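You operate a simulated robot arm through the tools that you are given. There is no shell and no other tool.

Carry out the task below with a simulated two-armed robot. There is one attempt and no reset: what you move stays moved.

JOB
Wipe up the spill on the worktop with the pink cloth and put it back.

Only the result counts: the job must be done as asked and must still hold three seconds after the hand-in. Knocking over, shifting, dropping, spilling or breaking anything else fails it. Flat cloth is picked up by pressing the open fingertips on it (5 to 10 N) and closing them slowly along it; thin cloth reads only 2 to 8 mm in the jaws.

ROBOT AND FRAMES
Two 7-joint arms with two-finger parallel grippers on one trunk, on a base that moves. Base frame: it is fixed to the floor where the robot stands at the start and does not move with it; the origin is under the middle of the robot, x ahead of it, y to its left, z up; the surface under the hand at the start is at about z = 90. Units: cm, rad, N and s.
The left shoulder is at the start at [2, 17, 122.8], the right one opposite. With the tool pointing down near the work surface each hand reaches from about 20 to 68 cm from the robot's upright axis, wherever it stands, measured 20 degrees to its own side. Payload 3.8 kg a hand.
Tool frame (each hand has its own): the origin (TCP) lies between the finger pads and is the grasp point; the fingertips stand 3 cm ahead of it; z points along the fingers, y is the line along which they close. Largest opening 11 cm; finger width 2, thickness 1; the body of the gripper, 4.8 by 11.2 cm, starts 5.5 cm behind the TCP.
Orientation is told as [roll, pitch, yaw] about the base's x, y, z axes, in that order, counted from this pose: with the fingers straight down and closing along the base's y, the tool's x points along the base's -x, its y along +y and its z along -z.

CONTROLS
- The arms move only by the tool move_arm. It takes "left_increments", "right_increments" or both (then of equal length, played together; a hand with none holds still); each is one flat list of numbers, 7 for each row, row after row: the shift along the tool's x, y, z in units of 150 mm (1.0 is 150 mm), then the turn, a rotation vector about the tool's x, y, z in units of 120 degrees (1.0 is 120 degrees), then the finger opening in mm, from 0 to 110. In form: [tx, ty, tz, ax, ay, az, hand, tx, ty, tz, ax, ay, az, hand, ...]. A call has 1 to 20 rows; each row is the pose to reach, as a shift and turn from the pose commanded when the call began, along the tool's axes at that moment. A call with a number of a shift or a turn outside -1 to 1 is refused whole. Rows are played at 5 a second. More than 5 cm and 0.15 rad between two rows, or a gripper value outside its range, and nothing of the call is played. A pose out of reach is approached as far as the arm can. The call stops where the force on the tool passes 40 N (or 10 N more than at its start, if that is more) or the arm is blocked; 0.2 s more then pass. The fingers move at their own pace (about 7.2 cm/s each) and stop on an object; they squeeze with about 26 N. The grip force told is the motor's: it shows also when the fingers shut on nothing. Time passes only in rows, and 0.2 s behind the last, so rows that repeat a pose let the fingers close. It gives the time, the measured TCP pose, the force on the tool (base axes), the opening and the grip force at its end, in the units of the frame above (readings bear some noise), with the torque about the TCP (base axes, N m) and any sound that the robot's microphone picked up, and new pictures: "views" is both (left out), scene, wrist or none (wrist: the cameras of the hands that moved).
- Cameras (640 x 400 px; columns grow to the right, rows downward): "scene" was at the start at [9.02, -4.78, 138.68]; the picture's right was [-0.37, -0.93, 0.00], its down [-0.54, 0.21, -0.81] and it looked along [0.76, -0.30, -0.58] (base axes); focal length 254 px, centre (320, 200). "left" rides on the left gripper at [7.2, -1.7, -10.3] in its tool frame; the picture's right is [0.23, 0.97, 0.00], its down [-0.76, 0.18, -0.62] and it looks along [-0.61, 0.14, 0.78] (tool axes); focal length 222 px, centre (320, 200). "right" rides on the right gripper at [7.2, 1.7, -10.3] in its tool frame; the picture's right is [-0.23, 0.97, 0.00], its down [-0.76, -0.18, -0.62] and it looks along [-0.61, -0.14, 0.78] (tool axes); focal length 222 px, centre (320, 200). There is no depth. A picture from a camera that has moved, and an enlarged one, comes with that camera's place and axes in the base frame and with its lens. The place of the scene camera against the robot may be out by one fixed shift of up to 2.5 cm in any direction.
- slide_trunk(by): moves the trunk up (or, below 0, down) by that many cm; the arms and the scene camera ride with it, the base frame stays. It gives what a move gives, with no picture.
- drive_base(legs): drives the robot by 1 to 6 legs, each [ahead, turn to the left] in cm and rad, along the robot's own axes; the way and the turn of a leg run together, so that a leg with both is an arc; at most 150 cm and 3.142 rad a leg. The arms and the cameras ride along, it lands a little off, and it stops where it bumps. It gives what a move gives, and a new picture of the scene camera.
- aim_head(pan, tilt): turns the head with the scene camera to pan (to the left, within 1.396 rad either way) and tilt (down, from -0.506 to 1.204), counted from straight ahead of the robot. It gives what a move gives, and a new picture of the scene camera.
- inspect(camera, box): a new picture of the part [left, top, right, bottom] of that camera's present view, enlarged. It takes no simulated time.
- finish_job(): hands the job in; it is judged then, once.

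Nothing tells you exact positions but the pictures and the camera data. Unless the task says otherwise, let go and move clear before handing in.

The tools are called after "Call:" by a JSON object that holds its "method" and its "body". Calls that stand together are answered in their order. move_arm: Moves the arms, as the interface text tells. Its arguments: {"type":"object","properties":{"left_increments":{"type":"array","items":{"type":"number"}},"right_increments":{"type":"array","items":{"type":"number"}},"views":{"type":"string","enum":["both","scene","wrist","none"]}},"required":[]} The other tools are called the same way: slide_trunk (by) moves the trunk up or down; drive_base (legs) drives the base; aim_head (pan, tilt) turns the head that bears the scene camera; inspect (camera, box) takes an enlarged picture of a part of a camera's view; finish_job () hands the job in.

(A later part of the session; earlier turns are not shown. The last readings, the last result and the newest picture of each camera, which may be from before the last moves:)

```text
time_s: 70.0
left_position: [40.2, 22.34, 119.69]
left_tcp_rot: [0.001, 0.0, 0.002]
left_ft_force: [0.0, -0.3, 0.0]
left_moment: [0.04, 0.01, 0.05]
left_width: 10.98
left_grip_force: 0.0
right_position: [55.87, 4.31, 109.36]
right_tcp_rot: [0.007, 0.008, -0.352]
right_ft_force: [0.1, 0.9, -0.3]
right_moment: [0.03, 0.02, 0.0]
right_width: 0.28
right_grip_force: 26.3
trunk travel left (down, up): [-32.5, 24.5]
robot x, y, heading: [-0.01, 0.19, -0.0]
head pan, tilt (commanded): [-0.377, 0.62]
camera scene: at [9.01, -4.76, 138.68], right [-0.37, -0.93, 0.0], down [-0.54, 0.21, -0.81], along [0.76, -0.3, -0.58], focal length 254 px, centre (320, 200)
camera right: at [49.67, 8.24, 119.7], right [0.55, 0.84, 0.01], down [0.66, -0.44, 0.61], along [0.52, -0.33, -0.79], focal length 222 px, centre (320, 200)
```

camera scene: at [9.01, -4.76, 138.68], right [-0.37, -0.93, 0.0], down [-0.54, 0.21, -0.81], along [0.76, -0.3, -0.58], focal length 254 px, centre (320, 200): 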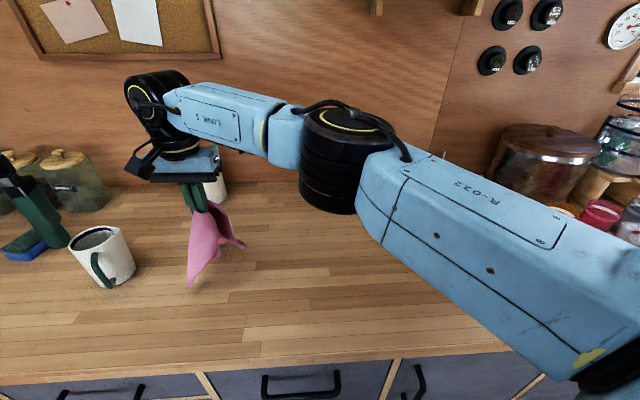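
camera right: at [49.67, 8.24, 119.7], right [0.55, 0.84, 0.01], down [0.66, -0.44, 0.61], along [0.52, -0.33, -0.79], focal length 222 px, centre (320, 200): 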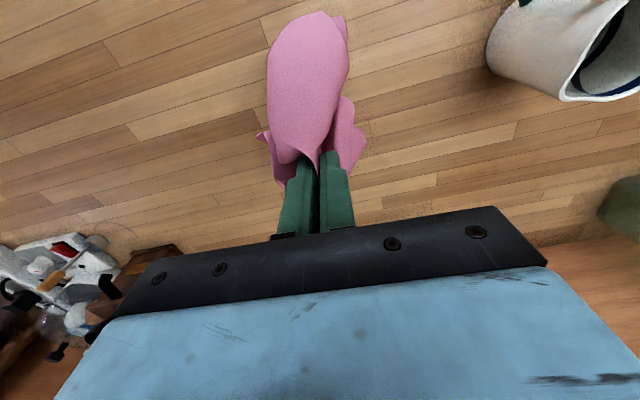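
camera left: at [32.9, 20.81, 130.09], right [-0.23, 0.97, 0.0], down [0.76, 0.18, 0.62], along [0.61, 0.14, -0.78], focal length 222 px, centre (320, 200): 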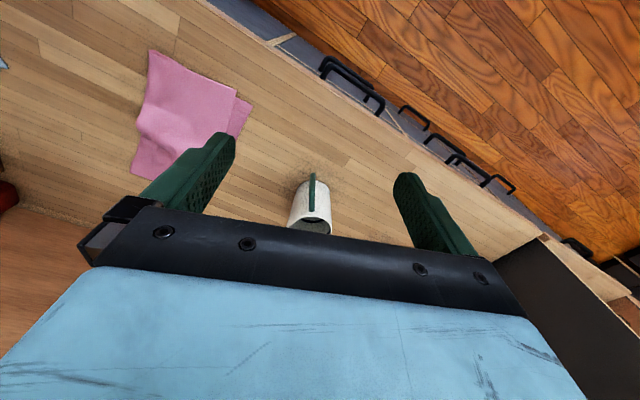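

The cloth is hanging just over the left side of its spot, with the mug well clear. I'll lower it while drawing toward the original fold line so it lays out to the left.

Call:
{"method": "move_arm", "body": {"right_increments": [0, 0, 0.12, 0, 0, 0, 0, 0, 0, 0.24, 0, 0, 0, 0, 0, -0.02, 0.34, 0, 0, 0, 0, 0, -0.06, 0.44, 0, 0, 0, 0, 0, -0.12, 0.53, 0, 0, 0, 0, 0, -0.19, 0.61, 0, 0, 0, 0, 0, -0.26, 0.68, 0, 0, 0, 0, 0, -0.33, 0.75, 0, 0, 0, 0, 0, -0.4, 0.81, 0, 0, 0, 0, 0, -0.47, 0.87, 0, 0, 0, 0, 0, -0.54, 0.92, 0, 0, 0, 0, 0, -0.6, 0.96, 0, 0, 0, 0, 0, -0.64, 0.98, 0, 0, 0, 0, 0, -0.64, 0.98, 0, 0, 0, 0], "views": "both"}}

Call:
{"method": "inspect", "body": {"camera": "left", "box": [60, 20, 320, 190]}}

Call:
{"method": "inspect", "body": {"camera": "scene", "box": [170, 200, 330, 330]}}

```text
time_s: 73.0
left_position: [40.23, 22.34, 119.91]
left_tcp_rot: [-0.001, 0.001, 0.003]
left_ft_force: [-0.8, -0.9, 0.3]
left_moment: [0.0, 0.0, 0.0]
left_width: 11.01
left_grip_force: 0.1
right_position: [52.36, -4.71, 94.56]
right_tcp_rot: [0.007, 0.009, -0.351]
right_ft_force: [-0.1, -0.3, 0.1]
right_moment: [0.02, -0.01, 0.0]
right_width: 0.31
right_grip_force: 25.1
trunk travel left (down, up): [-32.5, 24.5]
robot x, y, heading: [0.06, 0.33, 0.002]
head pan, tilt (commanded): [-0.377, 0.62]
camera scene: at [9.02, -4.77, 138.68], right [-0.37, -0.93, 0.0], down [-0.54, 0.21, -0.81], along [0.76, -0.3, -0.58], focal length 254 px, centre (320, 200)
camera right: at [46.29, -0.67, 104.93], right [0.55, 0.84, 0.0], down [0.66, -0.44, 0.61], along [0.52, -0.33, -0.79], focal length 222 px, centre (320, 200)
```

scene: 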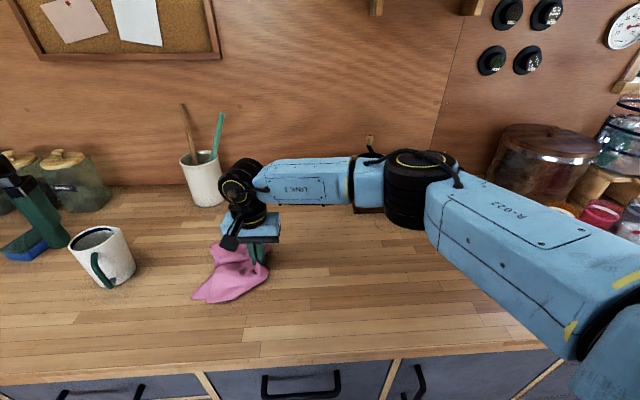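
right: 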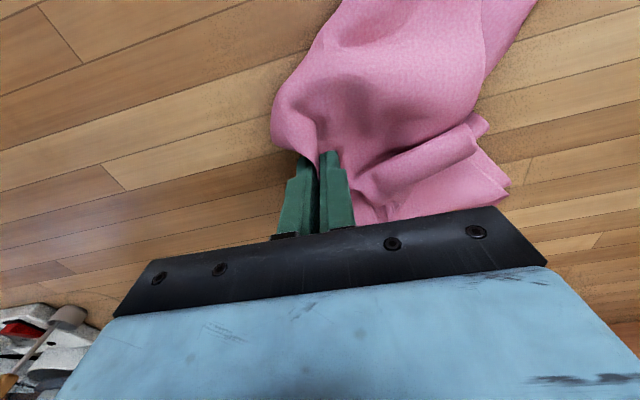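

```text
2.35 times, centred on (190, 105) of left
camera zoom: at [33.06, 20.68, 130.08], right [-0.23, 0.97, 0.0], down [0.76, 0.18, 0.62], along [0.61, 0.14, -0.78], focal length 523 px, centre (626, 424)
```

zoom: 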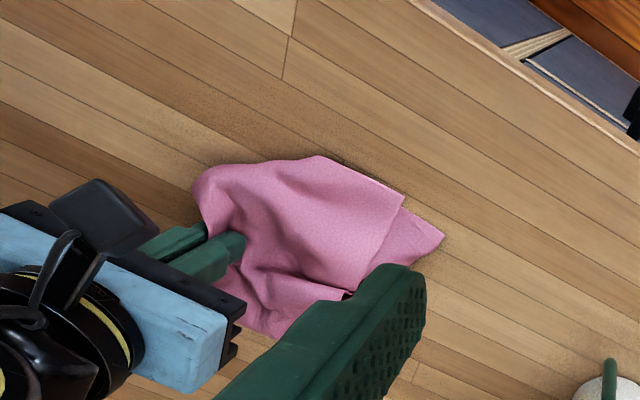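

```text
3.08 times, centred on (250, 265) of scene
camera zoom: at [9.02, -4.77, 138.68], right [-0.37, -0.93, 0.0], down [-0.54, 0.21, -0.81], along [0.76, -0.3, -0.58], focal length 782 px, centre (535, 0)
```

zoom: 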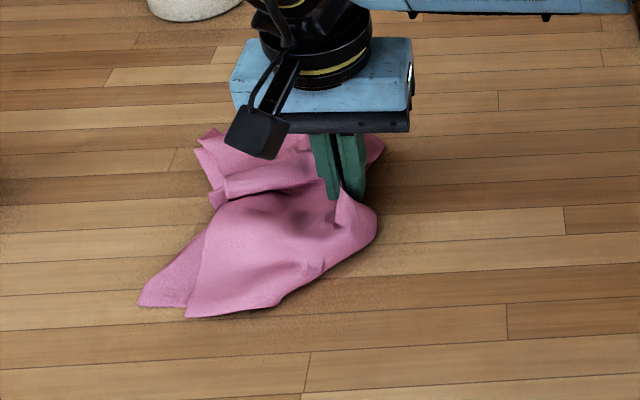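

The cloth is back in its place but bunched along its length. Gentle back-and-forth strokes spread it out earlier, so I'll do one here to straighten the fold line.

Call:
{"method": "move_arm", "body": {"right_increments": [0, -0.02, 0.04, 0, 0, 0, 0, 0, -0.05, 0.07, 0, 0, 0, 0, 0, -0.1, 0.085, 0, 0, 0, 0, 0, -0.17, 0.09, 0, 0, 0, 0, 0, -0.24, 0.09, 0, 0, 0, 0, 0, -0.31, 0.09, 0, 0, 0, 0, 0, -0.38, 0.09, 0, 0, 0, 0, 0, -0.45, 0.09, 0, 0, 0, 0, 0, -0.45, 0.09, 0, 0, 0, 0], "views": "wrist"}}

Call:
{"method": "inspect", "body": {"camera": "scene", "box": [170, 200, 330, 330]}}

```text
time_s: 75.0
left_position: [39.97, 22.52, 119.93]
left_tcp_rot: [-0.001, -0.001, 0.002]
left_ft_force: [0.0, 0.1, -0.9]
left_moment: [0.02, -0.01, 0.02]
left_width: 11.01
left_grip_force: 0.1
right_position: [50.05, -10.9, 93.45]
right_tcp_rot: [0.008, 0.005, -0.353]
right_ft_force: [3.0, 6.4, 25.4]
right_moment: [0.28, -0.33, 0.06]
right_width: 0.32
right_grip_force: 25.8
trunk travel left (down, up): [-32.5, 24.5]
robot x, y, heading: [0.16, 0.07, 0.001]
head pan, tilt (commanded): [-0.377, 0.62]
camera right: at [43.85, -6.83, 103.73], right [0.55, 0.84, 0.01], down [0.65, -0.44, 0.62], along [0.52, -0.33, -0.79], focal length 222 px, centre (320, 200)
```

right: 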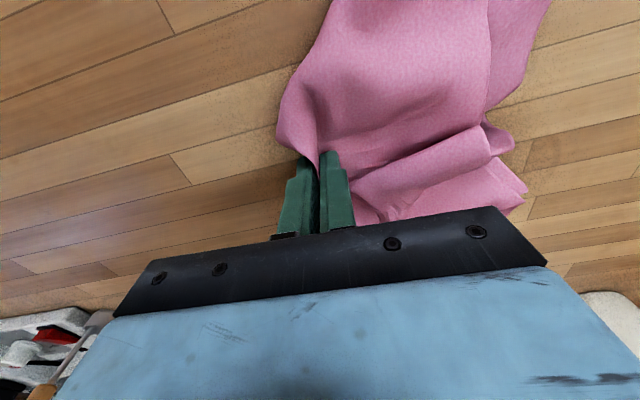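

```text
3.08 times, centred on (250, 265) of scene
camera zoom: at [8.84, -4.66, 138.7], right [-0.37, -0.93, 0.0], down [-0.54, 0.21, -0.82], along [0.76, -0.3, -0.58], focal length 782 px, centre (535, 0)
```

zoom: 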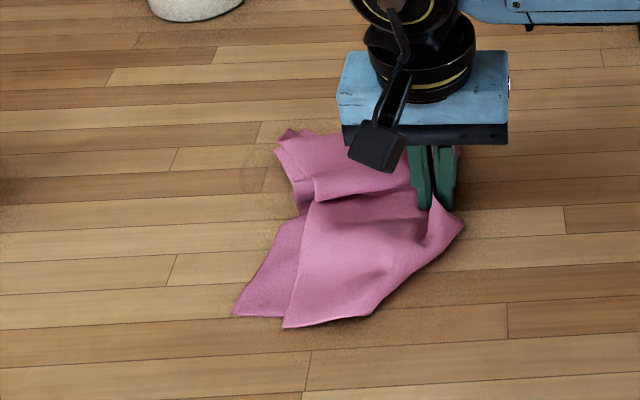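

Call:
{"method": "move_arm", "body": {"right_increments": [0, 0.06, -0.005, 0, 0, 0, 0, 0, 0.13, -0.007, 0, 0, 0, 0, 0, 0.2, -0.007, 0, 0, 0, 0, 0, 0.27, -0.007, 0, 0, 0, 0, 0, 0.34, -0.007, 0, 0, 0, 0, 0, 0.41, -0.007, 0, 0, 0, 0, 0, 0.48, -0.007, 0, 0, 0, 0, 0, 0.54, -0.007, 0, 0, 0, 0, 0, 0.54, -0.007, 0, 0, 0, 0], "views": "wrist"}}

Call:
{"method": "inspect", "body": {"camera": "scene", "box": [170, 200, 330, 330]}}

Call:
{"method": "inspect", "body": {"camera": "left", "box": [60, 20, 320, 190]}}

```text
time_s: 77.0
left_position: [40.1, 22.4, 119.82]
left_tcp_rot: [0.0, -0.002, 0.003]
left_ft_force: [-0.2, 0.0, 0.0]
left_moment: [0.0, 0.02, 0.01]
left_width: 10.98
left_grip_force: 0.0
right_position: [52.8, -3.23, 93.37]
right_tcp_rot: [0.009, 0.006, -0.35]
right_ft_force: [-2.2, -4.3, 22.3]
right_moment: [-0.05, -0.17, -0.05]
right_width: 0.33
right_grip_force: 25.9
trunk travel left (down, up): [-32.5, 24.5]
robot x, y, heading: [0.12, -0.13, 0.003]
head pan, tilt (commanded): [-0.377, 0.62]
camera right: at [46.63, 0.7, 103.75], right [0.55, 0.84, 0.01], down [0.66, -0.44, 0.62], along [0.52, -0.33, -0.79], focal length 222 px, centre (320, 200)
```

right: 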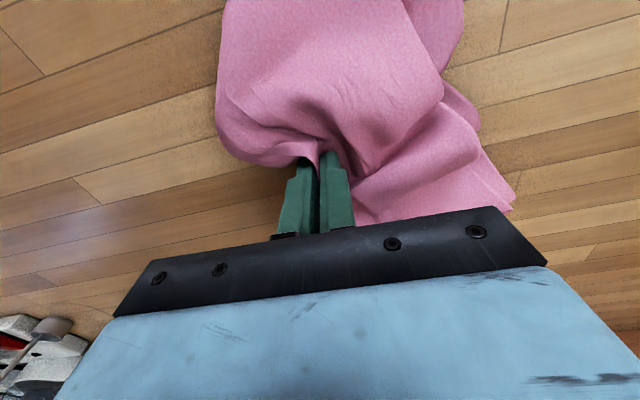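

```text
3.08 times, centred on (250, 265) of scene
camera zoom: at [8.8, -4.83, 138.7], right [-0.37, -0.93, 0.0], down [-0.54, 0.21, -0.82], along [0.76, -0.3, -0.58], focal length 782 px, centre (535, 0)
```

zoom: 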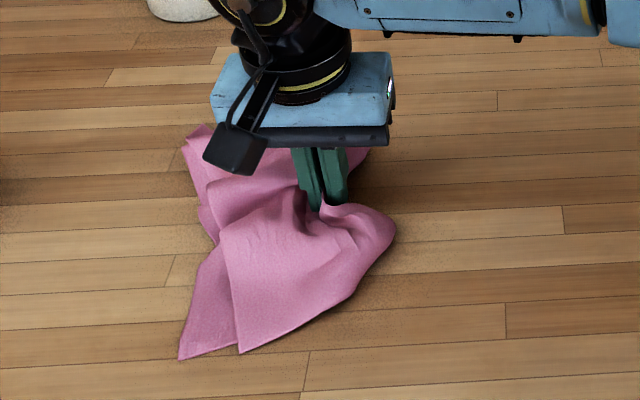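

```text
2.35 times, centred on (190, 105) of left
camera zoom: at [32.85, 20.62, 130.15], right [-0.23, 0.97, 0.0], down [0.76, 0.18, 0.62], along [0.61, 0.14, -0.78], focal length 523 px, centre (626, 424)
```

zoom: 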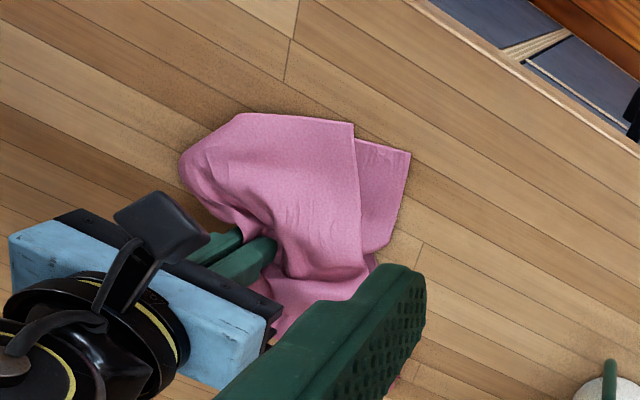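

The near half is spread again and roughly in place; the far half is still short of its spot by about 6 cm. I'll release the pinch gently and see how the cloth settles.

Call:
{"method": "move_arm", "body": {"right_increments": [0, 0, -0.01, 0, 0, 0, 0, 0, 0, -0.015, 0, 0, 0, 6, 0, 0, -0.015, 0, 0, 0, 14, 0, 0, -0.015, 0, 0, 0, 24, 0, 0, -0.02, 0, 0, 0, 36, 0, 0, -0.06, 0, 0, 0, 46, 0, 0, -0.15, 0, 0, 0, 50, 0, 0, -0.3, 0, 0, 0, 50, 0.1, 0, -0.5, 0, 0, 0, 50, 0.25, 0, -0.7, 0, 0, 0, 50, 0.45, 0, -0.85, 0, 0, 0, 50, 0.65, -0.1, -0.95, 0, 0, 0, 50, 0.65, -0.1, -0.95, 0, 0, 0, 50], "views": "both"}}

Call:
{"method": "inspect", "body": {"camera": "scene", "box": [170, 200, 330, 330]}}

Call:
{"method": "inspect", "body": {"camera": "left", "box": [60, 20, 320, 190]}}

```text
time_s: 79.8
left_position: [40.2, 22.45, 119.8]
left_tcp_rot: [0.0, 0.0, 0.003]
left_ft_force: [-0.3, -0.3, 0.0]
left_moment: [0.03, -0.02, 0.04]
left_width: 10.98
left_grip_force: 0.0
right_position: [43.26, -1.35, 107.56]
right_tcp_rot: [0.006, 0.008, -0.353]
right_ft_force: [0.0, -0.2, -1.1]
right_moment: [0.0, -0.01, 0.0]
right_width: 5.05
right_grip_force: 0.0
trunk travel left (down, up): [-32.5, 24.5]
robot x, y, heading: [-0.21, -0.01, 0.003]
head pan, tilt (commanded): [-0.377, 0.62]
camera scene: at [9.06, -4.74, 138.67], right [-0.37, -0.93, 0.0], down [-0.54, 0.21, -0.81], along [0.76, -0.3, -0.58], focal length 254 px, centre (320, 200)
camera right: at [37.17, 2.61, 118.0], right [0.55, 0.84, 0.0], down [0.66, -0.44, 0.61], along [0.52, -0.33, -0.79], focal length 222 px, centre (320, 200)
```

scene: 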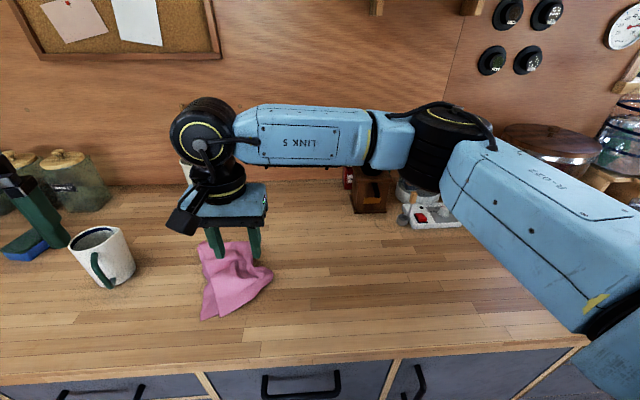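
right: 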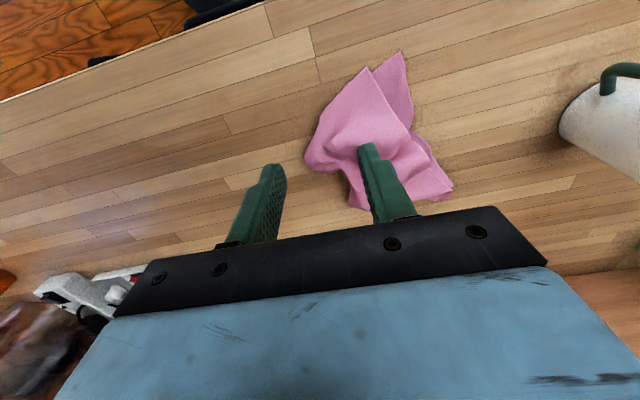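

```text
3.08 times, centred on (250, 265) of scene
camera zoom: at [9.06, -4.74, 138.67], right [-0.37, -0.93, 0.0], down [-0.54, 0.21, -0.81], along [0.76, -0.3, -0.58], focal length 782 px, centre (535, 0)
```

zoom: 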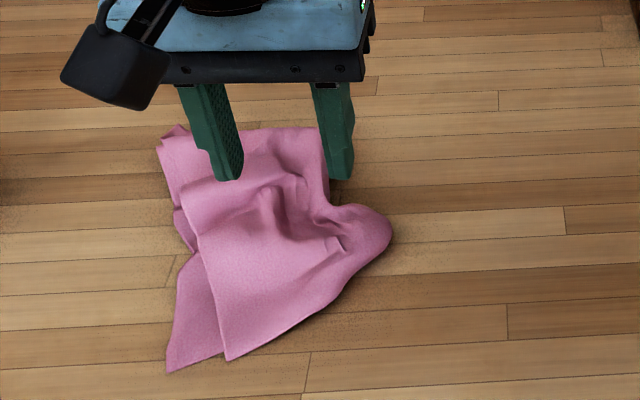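

```text
2.35 times, centred on (190, 105) of left
camera zoom: at [33.09, 20.71, 130.07], right [-0.23, 0.97, 0.0], down [0.76, 0.18, 0.62], along [0.61, 0.14, -0.78], focal length 523 px, centre (626, 424)
```

zoom: 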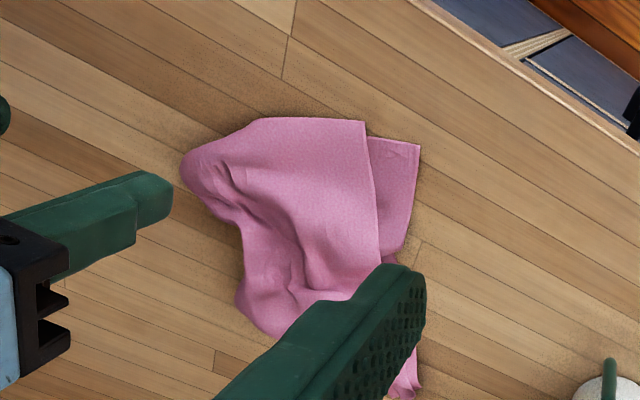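

The cloth is released and lies within about 2 cm of its original centre, but it's rumpled, with the far end short and rotated. I'll tidy it by pressing lightly with closed fingers and drawing the far part out, first moving above it.

Call:
{"method": "move_arm", "body": {"right_increments": [-0.15, 0.04, 0, 0, 0, 0, 30, -0.3, 0.08, 0, 0, 0, 0, 20, -0.45, 0.12, 0, 0, 0, 0, 10, -0.6, 0.16, 0, 0, 0, 0, 0, -0.75, 0.2, 0, 0, 0, 0, 0, -0.9, 0.24, 0.1, 0, 0, 0, 0, -1.0, 0.27, 0.2, 0, 0, 0, 0, -1.0, 0.27, 0.35, 0, 0, 0, 0, -1.0, 0.27, 0.5, 0, 0, 0, 0, -1.0, 0.27, 0.65, 0, 0, 0, 0, -1.0, 0.27, 0.75, 0, 0, 0, 0, -1.0, 0.27, 0.75, 0, 0, 0, 0], "views": "both"}}

```text
time_s: 82.4
left_position: [40.26, 22.43, 119.76]
left_tcp_rot: [-0.001, 0.0, 0.002]
left_ft_force: [0.2, -0.2, -0.1]
left_moment: [-0.01, 0.02, -0.02]
left_width: 10.99
left_grip_force: 0.0
right_position: [58.77, -2.75, 96.22]
right_tcp_rot: [0.008, 0.009, -0.353]
right_ft_force: [-0.2, -0.5, 0.3]
right_moment: [0.02, -0.01, 0.02]
right_width: 0.02
right_grip_force: 25.5
trunk travel left (down, up): [-32.5, 24.5]
robot x, y, heading: [-0.2, -0.13, 0.002]
head pan, tilt (commanded): [-0.377, 0.62]
camera scene: at [9.01, -4.78, 138.68], right [-0.37, -0.93, 0.0], down [-0.54, 0.21, -0.81], along [0.76, -0.3, -0.58], focal length 254 px, centre (320, 200)
camera right: at [52.62, 1.17, 106.6], right [0.55, 0.84, 0.0], down [0.66, -0.44, 0.61], along [0.52, -0.33, -0.79], focal length 222 px, centre (320, 200)
```

scene: 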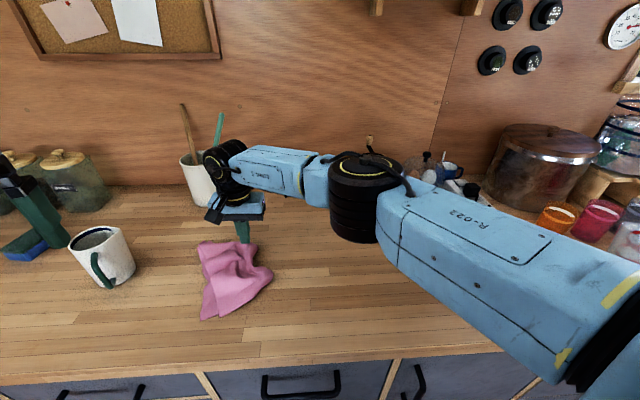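
right: 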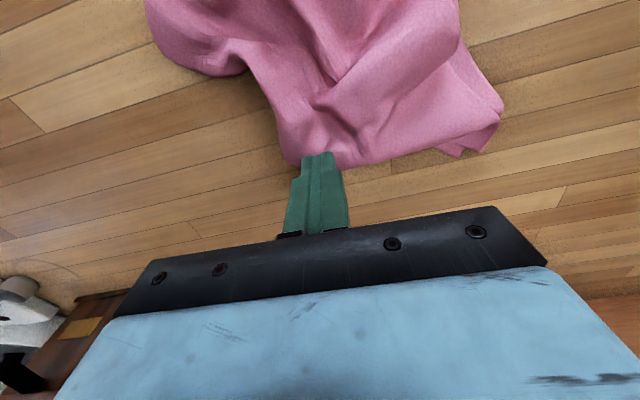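

The fingertip is above the far right part of the cloth. Before pressing, I'll test in the air whether the arm can reach the target end point for this pull, about (65, −8).

Call:
{"method": "move_arm", "body": {"right_increments": [0, 0, -0.1, 0, 0, 0, 0, -0.1, -0.04, -0.1, 0, 0, 0, 0, -0.2, -0.08, -0.1, 0, 0, 0, 0, -0.3, -0.11, -0.1, 0, 0, 0, 0, -0.4, -0.15, -0.1, 0, 0, 0, 0, -0.5, -0.186, -0.1, 0, 0, 0, 0, -0.5, -0.186, -0.1, 0, 0, 0, 0], "views": "both"}}

```text
time_s: 84.0
left_position: [40.17, 22.48, 119.7]
left_tcp_rot: [-0.001, 0.0, 0.002]
left_ft_force: [0.0, 0.6, -0.8]
left_moment: [0.0, 0.02, 0.05]
left_width: 11.0
left_grip_force: 0.0
right_position: [62.12, -8.79, 97.76]
right_tcp_rot: [0.008, 0.007, -0.352]
right_ft_force: [-0.8, 1.4, 0.4]
right_moment: [-0.03, 0.0, 0.0]
right_width: 0.0
right_grip_force: 26.1
right hand out of reach, approached as far as the arm can: row 4, 5, 6, 7
trunk travel left (down, up): [-32.5, 24.5]
robot x, y, heading: [0.34, 0.13, -0.0]
head pan, tilt (commanded): [-0.377, 0.62]
camera scene: at [9.0, -4.73, 138.68], right [-0.37, -0.93, 0.0], down [-0.54, 0.21, -0.81], along [0.76, -0.3, -0.58], focal length 254 px, centre (320, 200)
camera right: at [55.91, -4.72, 108.12], right [0.55, 0.84, 0.01], down [0.66, -0.44, 0.61], along [0.52, -0.33, -0.79], focal length 222 px, centre (320, 200)
```

scene: 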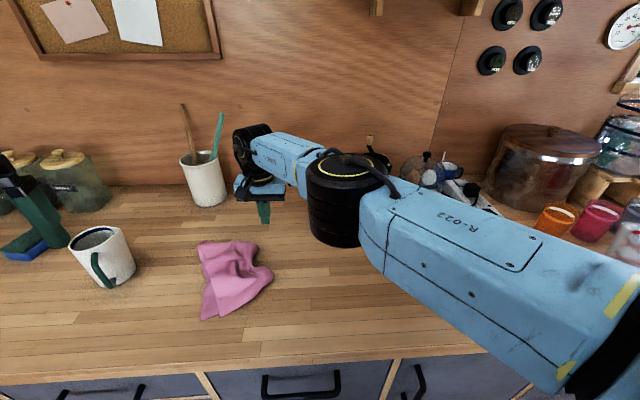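
right: 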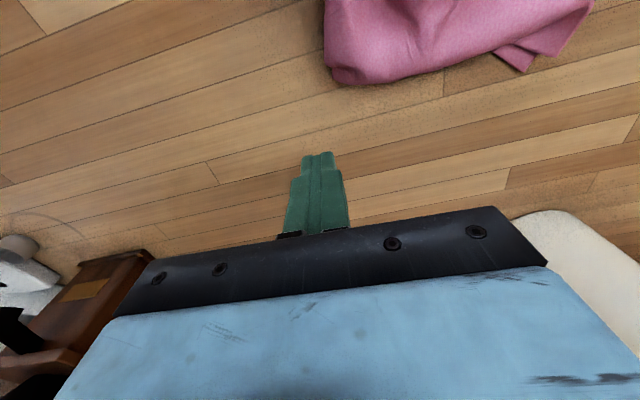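

The reach limit is about (62, −9). I'll press at roughly (57.5, −2.5) and draw to there, which should pull the far corner most of the way back.

Call:
{"method": "move_arm", "body": {"right_increments": [0.1, 0.07, 0, 0, 0, 0, 0, 0.2, 0.14, 0, 0, 0, 0, 0, 0.3, 0.21, 0, 0, 0, 0, 0, 0.433, 0.288, 0, 0, 0, 0, 0, 0.433, 0.288, 0.1, 0, 0, 0, 0, 0.433, 0.288, 0.2, 0, 0, 0, 0, 0.433, 0.288, 0.25, 0, 0, 0, 0, 0.433, 0.288, 0.28, 0, 0, 0, 0, 0.433, 0.288, 0.28, 0, 0, 0, 0], "views": "both"}}

```text
time_s: 86.0
left_position: [40.23, 22.4, 119.87]
left_tcp_rot: [0.0, 0.001, 0.001]
left_ft_force: [0.1, 0.2, 0.2]
left_moment: [0.0, -0.01, 0.0]
left_width: 11.0
left_grip_force: 0.1
right_position: [57.35, -2.38, 93.55]
right_tcp_rot: [0.007, 0.008, -0.353]
right_ft_force: [-0.3, 0.1, -0.3]
right_moment: [0.01, -0.02, 0.01]
right_width: 0.0
right_grip_force: 26.0
right hand out of reach, approached as far as the arm can: row 1, 2, 3
trunk travel left (down, up): [-32.5, 24.5]
robot x, y, heading: [0.13, 0.19, 0.005]
head pan, tilt (commanded): [-0.377, 0.62]
camera scene: at [8.99, -4.73, 138.68], right [-0.37, -0.93, 0.0], down [-0.54, 0.21, -0.81], along [0.76, -0.3, -0.58], focal length 254 px, centre (320, 200)
camera right: at [51.26, 1.6, 103.95], right [0.55, 0.84, 0.0], down [0.66, -0.44, 0.62], along [0.52, -0.33, -0.79], focal length 222 px, centre (320, 200)
```

scene: 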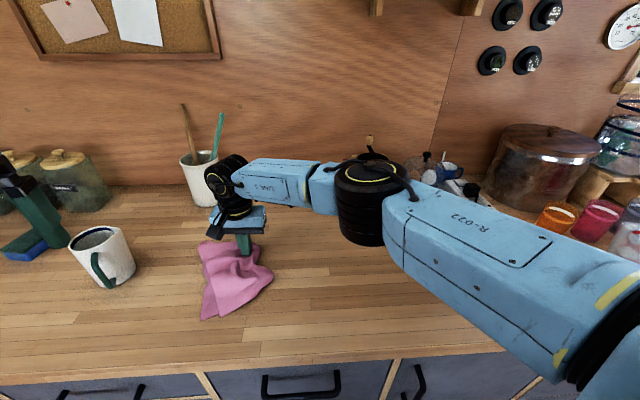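
right: 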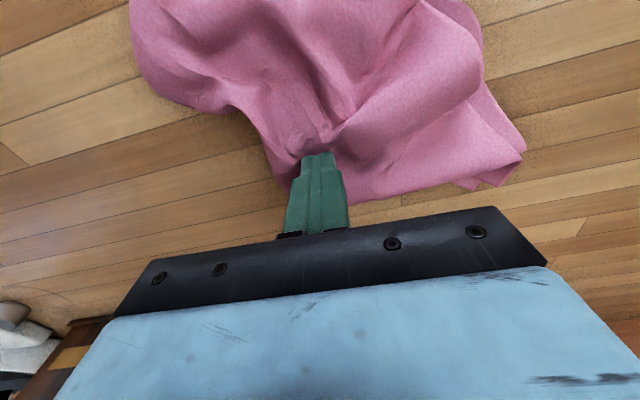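

Call:
{"method": "move_arm", "body": {"right_increments": [0, 0, 0.015, 0, 0, 0, 0, 0, 0, 0.025, 0, 0, 0, 0, 0, 0, 0.025, 0, 0, 0, 0], "views": "none"}}

```text
time_s: 86.8
left_position: [40.08, 22.33, 119.76]
left_tcp_rot: [0.0, 0.0, 0.0]
left_ft_force: [-0.6, -0.3, 0.4]
left_moment: [0.01, 0.04, -0.01]
left_width: 11.0
left_grip_force: 0.1
right_position: [57.41, -2.38, 93.37]
right_tcp_rot: [0.009, 0.01, -0.352]
right_ft_force: [0.7, -0.7, 5.4]
right_moment: [0.03, 0.0, 0.01]
right_width: 0.02
right_grip_force: 25.8
trunk travel left (down, up): [-32.5, 24.5]
robot x, y, heading: [-0.11, 0.08, -0.001]
head pan, tilt (commanded): [-0.377, 0.62]
```

Light contact at 5.4 N. I'll press slightly more and draw the far part outward.

Call:
{"method": "move_arm", "body": {"right_increments": [-0.02, -0.01, 0.008, 0, 0, 0, 0, -0.07, -0.04, 0.012, 0, 0, 0, 0, -0.13, -0.075, 0.012, 0, 0, 0, 0, -0.19, -0.11, 0.012, 0, 0, 0, 0, -0.25, -0.15, 0.012, 0, 0, 0, 0, -0.31, -0.19, 0.012, 0, 0, 0, 0, -0.36, -0.22, 0.012, 0, 0, 0, 0, -0.4, -0.25, 0.012, 0, 0, 0, 0, -0.4, -0.25, 0.012, 0, 0, 0, 0], "views": "both"}}

```text
time_s: 88.8
left_position: [40.01, 22.52, 119.87]
left_tcp_rot: [0.002, -0.001, 0.003]
left_ft_force: [0.0, 0.2, 0.3]
left_moment: [0.01, 0.0, 0.04]
left_width: 11.0
left_grip_force: 0.1
right_position: [61.06, -8.06, 93.4]
right_tcp_rot: [0.007, 0.006, -0.353]
right_ft_force: [0.4, 5.4, 22.9]
right_moment: [0.2, 0.03, -0.01]
right_width: 0.0
right_grip_force: 26.4
right hand out of reach, approached as far as the arm can: row 8, 9
trunk travel left (down, up): [-32.5, 24.5]
robot x, y, heading: [-0.03, -0.04, 0.002]
head pan, tilt (commanded): [-0.377, 0.62]
camera scene: at [8.79, -4.67, 138.71], right [-0.37, -0.93, 0.0], down [-0.54, 0.21, -0.82], along [0.76, -0.3, -0.58], focal length 254 px, centre (320, 200)
camera right: at [54.87, -4.16, 103.64], right [0.55, 0.84, 0.01], down [0.66, -0.44, 0.62], along [0.52, -0.34, -0.79], focal length 222 px, centre (320, 200)
```

scene: 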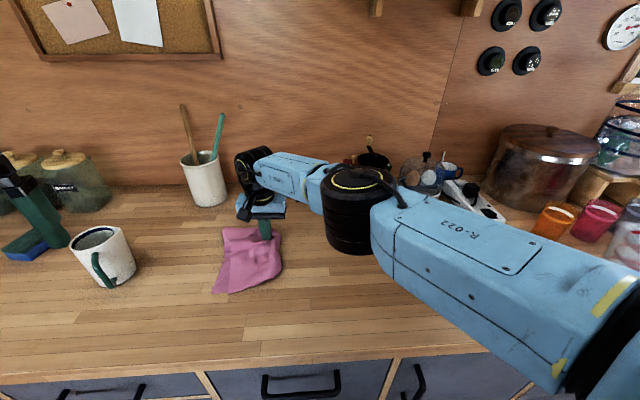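
right: 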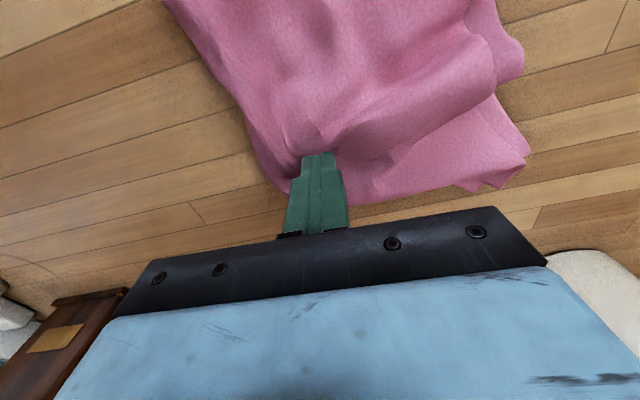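

The whole cloth moved with the finger. I'll lift off and check where it lies now.

Call:
{"method": "move_arm", "body": {"right_increments": [0, 0, -0.05, 0, 0, 0, 0, 0, 0, -0.2, 0, 0, 0, 0, 0, 0, -0.4, 0, 0, 0, 0, 0.1, -0.1, -0.6, 0, 0, 0, 0, 0.25, -0.3, -0.75, 0, 0, 0, 0, 0.4, -0.5, -0.85, 0, 0, 0, 0, 0.55, -0.75, -0.95, 0, 0, 0, 0, 0.7, -1.0, -0.95, 0, 0, 0, 0, 0.7, -1.0, -0.95, 0, 0, 0, 0], "views": "both"}}

Call:
{"method": "inspect", "body": {"camera": "scene", "box": [170, 200, 330, 330]}}

Call:
{"method": "inspect", "body": {"camera": "left", "box": [60, 20, 320, 190]}}

```text
time_s: 90.8
left_position: [40.3, 22.43, 119.68]
left_tcp_rot: [0.0, 0.001, 0.003]
left_ft_force: [0.0, 0.9, 0.2]
left_moment: [0.0, 0.01, -0.02]
left_width: 11.01
left_grip_force: 0.2
right_position: [46.4, -18.78, 107.4]
right_tcp_rot: [0.007, 0.007, -0.353]
right_ft_force: [0.1, -0.8, 0.4]
right_moment: [-0.01, 0.03, 0.05]
right_width: 0.01
right_grip_force: 25.8
trunk travel left (down, up): [-32.5, 24.5]
robot x, y, heading: [-0.08, 0.5, 0.002]
head pan, tilt (commanded): [-0.377, 0.62]
camera scene: at [9.06, -4.7, 138.68], right [-0.37, -0.93, 0.0], down [-0.54, 0.21, -0.81], along [0.76, -0.3, -0.58], focal length 254 px, centre (320, 200)
camera right: at [40.23, -14.75, 117.73], right [0.55, 0.84, 0.0], down [0.66, -0.44, 0.61], along [0.52, -0.33, -0.79], focal length 222 px, centre (320, 200)
```

scene: 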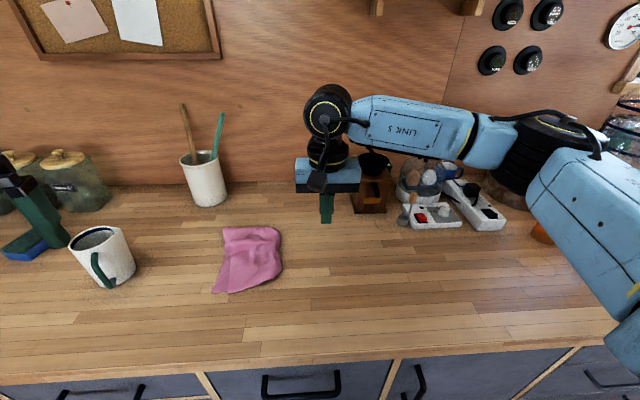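
right: 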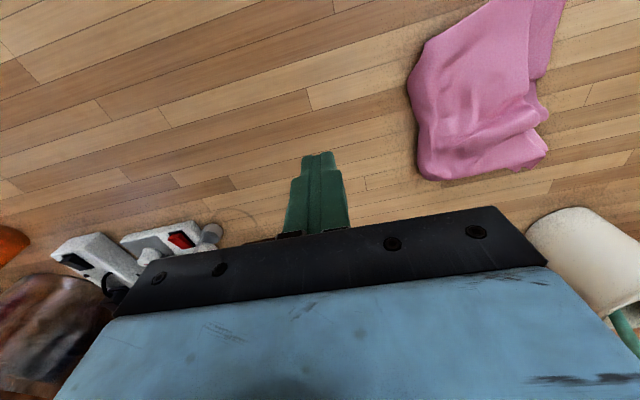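

```text
3.08 times, centred on (250, 265) of scene
camera zoom: at [9.06, -4.7, 138.68], right [-0.37, -0.93, 0.0], down [-0.54, 0.21, -0.81], along [0.76, -0.3, -0.58], focal length 782 px, centre (535, 0)
```

zoom: 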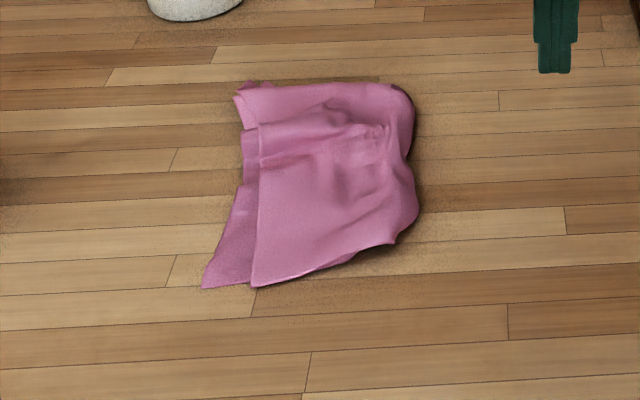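

```text
2.35 times, centred on (190, 105) of left
camera zoom: at [33.1, 20.75, 130.06], right [-0.23, 0.97, 0.0], down [0.76, 0.18, 0.62], along [0.61, 0.14, -0.78], focal length 523 px, centre (626, 424)
```

zoom: 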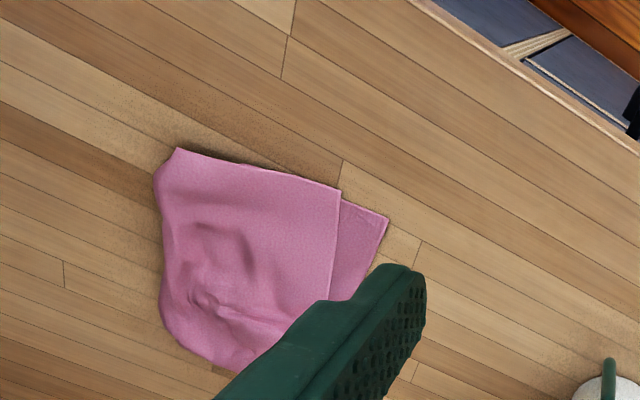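

The far end is now back on its original line, from about (65, −11.6) to (70, 2). The near end still has to be drawn about 7 cm toward (44, 5). To do that without moving the far end, I'll pin the far part with the right hand and draw the near part with the left. Right hand first.

Call:
{"method": "move_arm", "body": {"right_increments": [-0.1, 0.15, 0, 0, 0, 0, 0, -0.2, 0.3, 0, 0, 0, 0, 0, -0.3, 0.45, 0, 0, 0, 0, 0, -0.4, 0.6, 0, 0, 0, 0, 0, -0.5, 0.75, 0, 0, 0, 0, 0, -0.58, 0.9, 0.1, 0, 0, 0, 0, -0.62, 1.0, 0.25, 0, 0, 0, 0, -0.62, 1.0, 0.4, 0, 0, 0, 0, -0.62, 1.0, 0.55, 0, 0, 0, 0, -0.62, 1.0, 0.7, 0, 0, 0, 0, -0.62, 1.0, 0.7, 0, 0, 0, 0], "left_increments": [0, 0, 0, 0, 0, 0, 80, 0, 0, 0, 0, 0, 0.05, 50, 0, 0, 0, 0, 0, 0.1, 20, 0, 0, 0, 0, 0, 0.15, 0, 0, 0, 0, 0, 0, 0.2, 0, 0, 0, 0, 0, 0, 0.25, 0, 0, 0, 0, 0, 0, 0.25, 0, 0, 0, 0, 0, 0, 0.25, 0, 0, 0, 0, 0, 0, 0.25, 0, 0, 0, 0, 0, 0, 0.25, 0, 0, 0, 0, 0, 0, 0.25, 0], "views": "both"}}

```text
time_s: 93.2
left_position: [40.27, 22.42, 119.71]
left_tcp_rot: [0.0, 0.0, -0.523]
left_ft_force: [-0.8, 0.0, -0.7]
left_moment: [0.0, 0.02, -0.05]
left_width: 0.0
left_grip_force: 26.6
right_position: [59.95, -7.69, 96.83]
right_tcp_rot: [0.007, 0.009, -0.351]
right_ft_force: [-0.6, 0.3, 0.0]
right_moment: [-0.01, -0.02, 0.0]
right_width: 0.01
right_grip_force: 26.3
trunk travel left (down, up): [-32.5, 24.5]
robot x, y, heading: [0.08, 0.16, 0.004]
head pan, tilt (commanded): [-0.377, 0.62]
camera scene: at [9.01, -4.77, 138.68], right [-0.37, -0.93, 0.0], down [-0.54, 0.21, -0.81], along [0.76, -0.3, -0.58], focal length 254 px, centre (320, 200)
camera right: at [53.72, -3.76, 107.22], right [0.55, 0.84, 0.0], down [0.66, -0.44, 0.61], along [0.52, -0.33, -0.79], focal length 222 px, centre (320, 200)
camera left: at [33.16, 24.51, 130.03], right [0.29, 0.96, 0.0], down [0.75, -0.23, 0.62], along [0.6, -0.18, -0.78], focal length 222 px, centre (320, 200)
```

scene: 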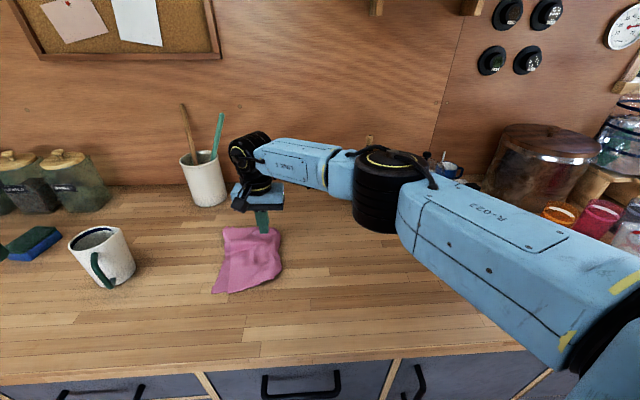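
right: 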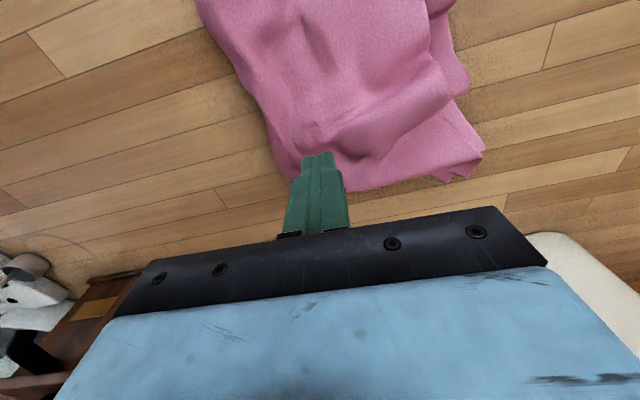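
left: 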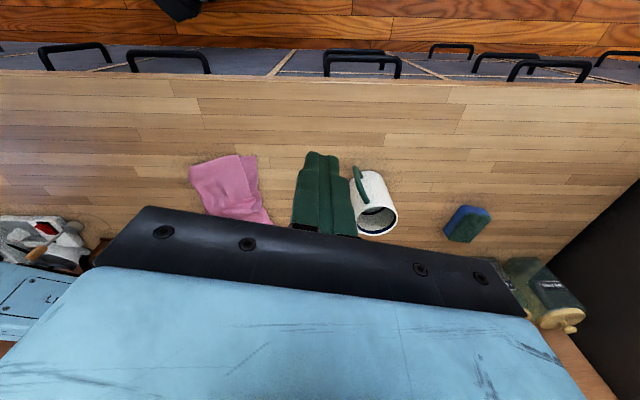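

The left hand turned fine and the right hand is above the pin point. I'll lower the right hand to press.

Call:
{"method": "move_arm", "body": {"right_increments": [0, 0, 0.1, 0, 0, 0, 0, 0, 0, 0.18, 0, 0, 0, 0, 0, 0, 0.22, 0, 0, 0, 0, 0, 0, 0.24, 0, 0, 0, 0, 0, 0, 0.24, 0, 0, 0, 0], "views": "none"}}

```text
time_s: 94.4
left_position: [40.11, 22.46, 119.77]
left_tcp_rot: [-0.001, -0.001, -0.524]
left_ft_force: [0.2, -0.1, 0.0]
left_moment: [0.0, 0.01, 0.0]
left_width: 0.0
left_grip_force: 26.0
right_position: [59.94, -7.77, 93.42]
right_tcp_rot: [0.01, 0.007, -0.352]
right_ft_force: [-1.0, 0.0, 11.1]
right_moment: [0.07, 0.05, 0.02]
right_width: 0.02
right_grip_force: 25.0
trunk travel left (down, up): [-32.5, 24.5]
robot x, y, heading: [-0.17, -0.09, -0.0]
head pan, tilt (commanded): [-0.377, 0.62]
```

The pin holds at 11 N. Now I'll bring the left hand in toward the near part of the cloth, staying high first.

Call:
{"method": "move_arm", "body": {"left_increments": [-0.12, -0.08, 0.1, 0, 0, 0, 0, -0.24, -0.16, 0.2, 0, 0, 0, 0, -0.36, -0.25, 0.3, 0, 0, 0, 0, -0.48, -0.34, 0.4, 0, 0, 0, 0, -0.6, -0.42, 0.5, 0, 0, 0, 0, -0.7, -0.5, 0.6, 0, 0, 0, 0, -0.7, -0.5, 0.6, 0, 0, 0, 0], "right_increments": [0, 0, 0.004, 0, 0, 0, 0, 0, 0, 0.008, 0, 0, 0, 0, 0, 0, 0.008, 0, 0, 0, 0, 0, 0, 0.008, 0, 0, 0, 0, 0, 0, 0.008, 0, 0, 0, 0, 0, 0, 0.008, 0, 0, 0, 0, 0, 0, 0.008, 0, 0, 0, 0], "views": "both"}}

```text
time_s: 96.0
left_position: [45.51, 10.7, 110.82]
left_tcp_rot: [-0.002, -0.001, -0.522]
left_ft_force: [0.0, -0.1, -0.3]
left_moment: [0.02, 0.02, -0.03]
left_width: 0.01
left_grip_force: 26.1
right_position: [59.91, -7.73, 93.38]
right_tcp_rot: [0.009, 0.006, -0.353]
right_ft_force: [1.1, -0.9, 22.4]
right_moment: [0.14, 0.06, 0.03]
right_width: 0.0
right_grip_force: 26.3
trunk travel left (down, up): [-32.5, 24.5]
robot x, y, heading: [0.34, 0.28, -0.003]
head pan, tilt (commanded): [-0.377, 0.62]
camera scene: at [8.82, -4.76, 138.7], right [-0.37, -0.93, 0.0], down [-0.54, 0.21, -0.82], along [0.76, -0.3, -0.58], focal length 254 px, centre (320, 200)
camera right: at [53.75, -3.73, 103.73], right [0.55, 0.84, 0.01], down [0.66, -0.44, 0.62], along [0.52, -0.33, -0.79], focal length 222 px, centre (320, 200)
camera left: at [38.44, 12.8, 121.08], right [0.29, 0.96, 0.0], down [0.75, -0.23, 0.62], along [0.6, -0.18, -0.78], focal length 222 px, centre (320, 200)
```

scene: 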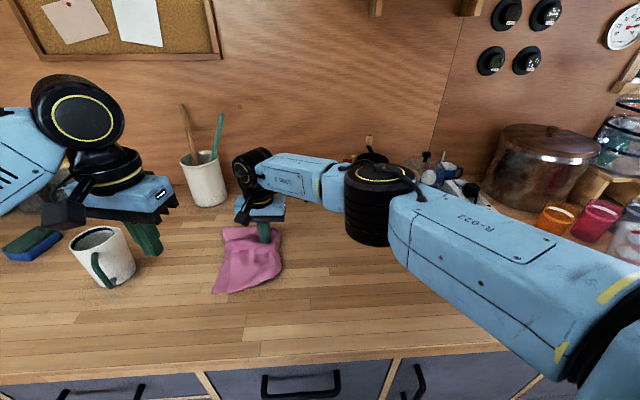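
right: 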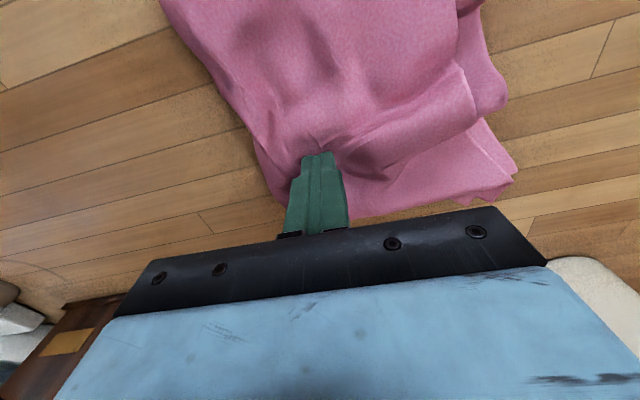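
left: 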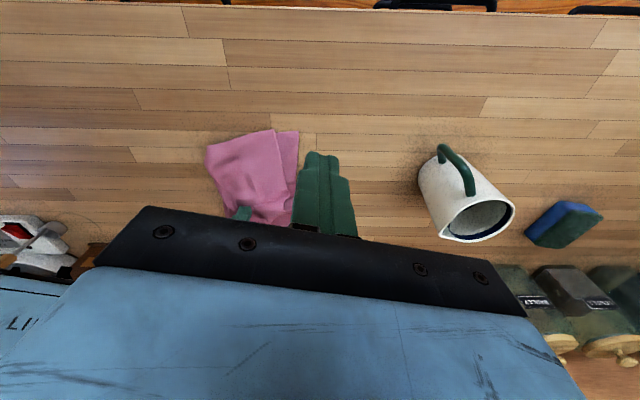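

The left hand's view confirms the near corners at (49.2, 6.3), (48.1, 2.9) and (47.7, −7.9). I'll bring the left fingertip down on the near part, keeping clear of the right wrist camera.

Call:
{"method": "move_arm", "body": {"left_increments": [-0.1, -0.08, 0.1, 0, 0, 0, 0, -0.2, -0.16, 0.2, 0, 0, 0, 0, -0.3, -0.24, 0.3, 0, 0, 0, 0, -0.4, -0.31, 0.4, 0, 0, 0, 0, -0.5, -0.37, 0.5, 0, 0, 0, 0, -0.565, -0.405, 0.6, 0, 0, 0, 0, -0.565, -0.405, 0.75, 0, 0, 0, 0, -0.565, -0.405, 0.9, 0, 0, 0, 0, -0.565, -0.405, 1.0, 0, 0, 0, 0, -0.565, -0.405, 1.0, 0, 0, 0, 0], "views": "both"}}

```text
time_s: 97.8
left_position: [49.85, 1.06, 99.51]
left_tcp_rot: [-0.002, -0.017, -0.527]
left_ft_force: [-4.5, 5.3, 12.9]
left_moment: [-0.76, -0.68, 0.01]
left_width: 0.0
left_grip_force: 26.4
right_position: [60.21, -8.02, 93.47]
right_tcp_rot: [0.008, -0.003, -0.355]
right_ft_force: [-0.6, -1.6, 12.8]
right_moment: [0.29, -0.01, 0.16]
right_width: 0.01
right_grip_force: 26.4
trunk travel left (down, up): [-32.5, 24.5]
robot x, y, heading: [-0.09, 0.1, -0.003]
head pan, tilt (commanded): [-0.377, 0.62]
stopped in row 8 (left hand): the force on the tool passed its limit at 57 N (the readings are from after the stop); the commanded pose is now the measured one
camera scene: at [8.87, -4.76, 138.69], right [-0.37, -0.93, 0.0], down [-0.54, 0.21, -0.82], along [0.76, -0.3, -0.58], focal length 254 px, centre (320, 200)
camera left: at [42.65, 3.36, 109.68], right [0.29, 0.96, -0.01], down [0.74, -0.22, 0.64], along [0.61, -0.19, -0.77], focal length 222 px, centre (320, 200)
```

scene: 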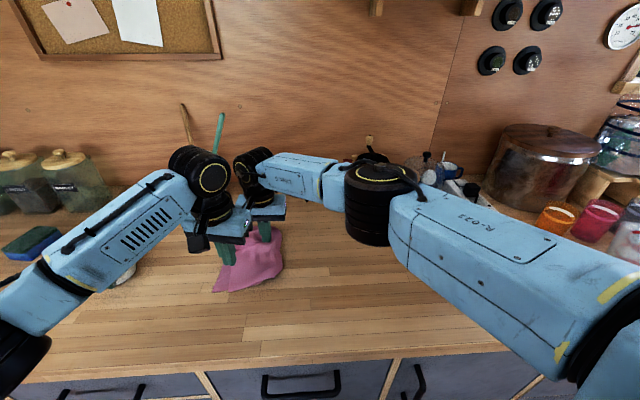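
left: 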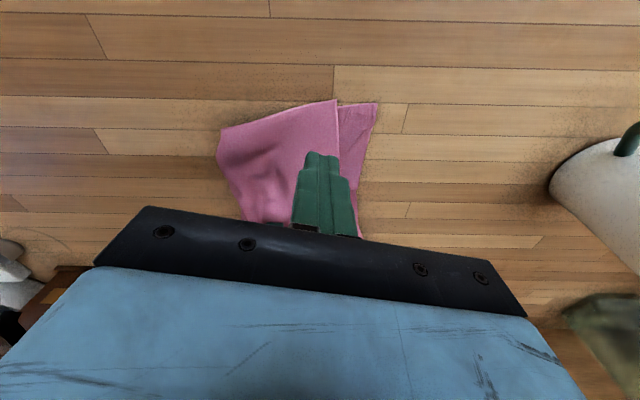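

The left gripper bumped lightly into the right hand's camera, and nothing else was touched. I'll back the left hand off up and to the left.

Call:
{"method": "move_arm", "body": {"left_increments": [0.02, 0.02, -0.08, 0, 0, 0, 0, 0.06, 0.05, -0.18, 0, 0, 0, 0, 0.15, 0.12, -0.32, 0, 0, 0, 0, 0.28, 0.22, -0.5, 0, 0, 0, 0, 0.42, 0.32, -0.7, 0, 0, 0, 0, 0.58, 0.44, -0.9, 0, 0, 0, 0, 0.74, 0.58, -1.0, 0, 0, 0, 0, 0.88, 0.74, -1.0, 0, 0, 0, 0, 0.95, 0.9, -1.0, 0, 0, 0, 0], "views": "both"}}

Call:
{"method": "inspect", "body": {"camera": "scene", "box": [170, 200, 330, 330]}}

```text
time_s: 99.8
left_position: [43.96, 20.43, 113.9]
left_tcp_rot: [-0.003, -0.017, -0.529]
left_ft_force: [-0.2, -0.2, -0.3]
left_moment: [0.01, -0.01, 0.04]
left_width: 0.0
left_grip_force: 25.7
right_position: [60.06, -7.95, 93.32]
right_tcp_rot: [0.007, -0.003, -0.357]
right_ft_force: [1.6, 1.2, 24.2]
right_moment: [0.2, 0.1, -0.01]
right_width: 0.0
right_grip_force: 26.3
trunk travel left (down, up): [-32.5, 24.5]
robot x, y, heading: [-0.01, -0.44, 0.003]
head pan, tilt (commanded): [-0.377, 0.62]
camera scene: at [8.81, -4.69, 138.7], right [-0.37, -0.93, 0.0], down [-0.54, 0.21, -0.82], along [0.76, -0.3, -0.58], focal length 254 px, centre (320, 200)
camera left: at [36.85, 22.68, 124.2], right [0.29, 0.96, -0.01], down [0.74, -0.22, 0.63], along [0.61, -0.19, -0.77], focal length 222 px, centre (320, 200)
```

scene: 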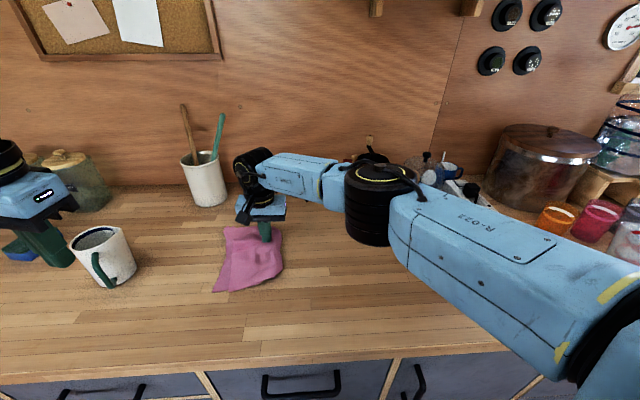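
left: 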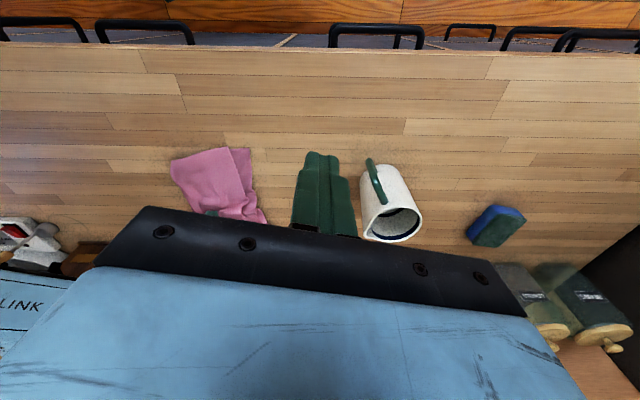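

```text
3.08 times, centred on (250, 265) of scene
camera zoom: at [8.81, -4.69, 138.7], right [-0.37, -0.93, 0.0], down [-0.54, 0.21, -0.82], along [0.76, -0.3, -0.58], focal length 782 px, centre (535, 0)
```

zoom: 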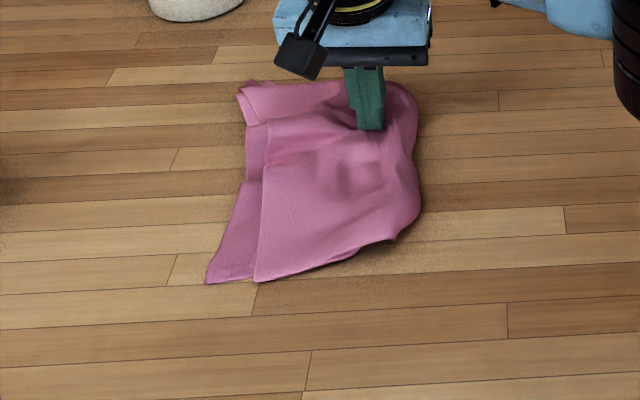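

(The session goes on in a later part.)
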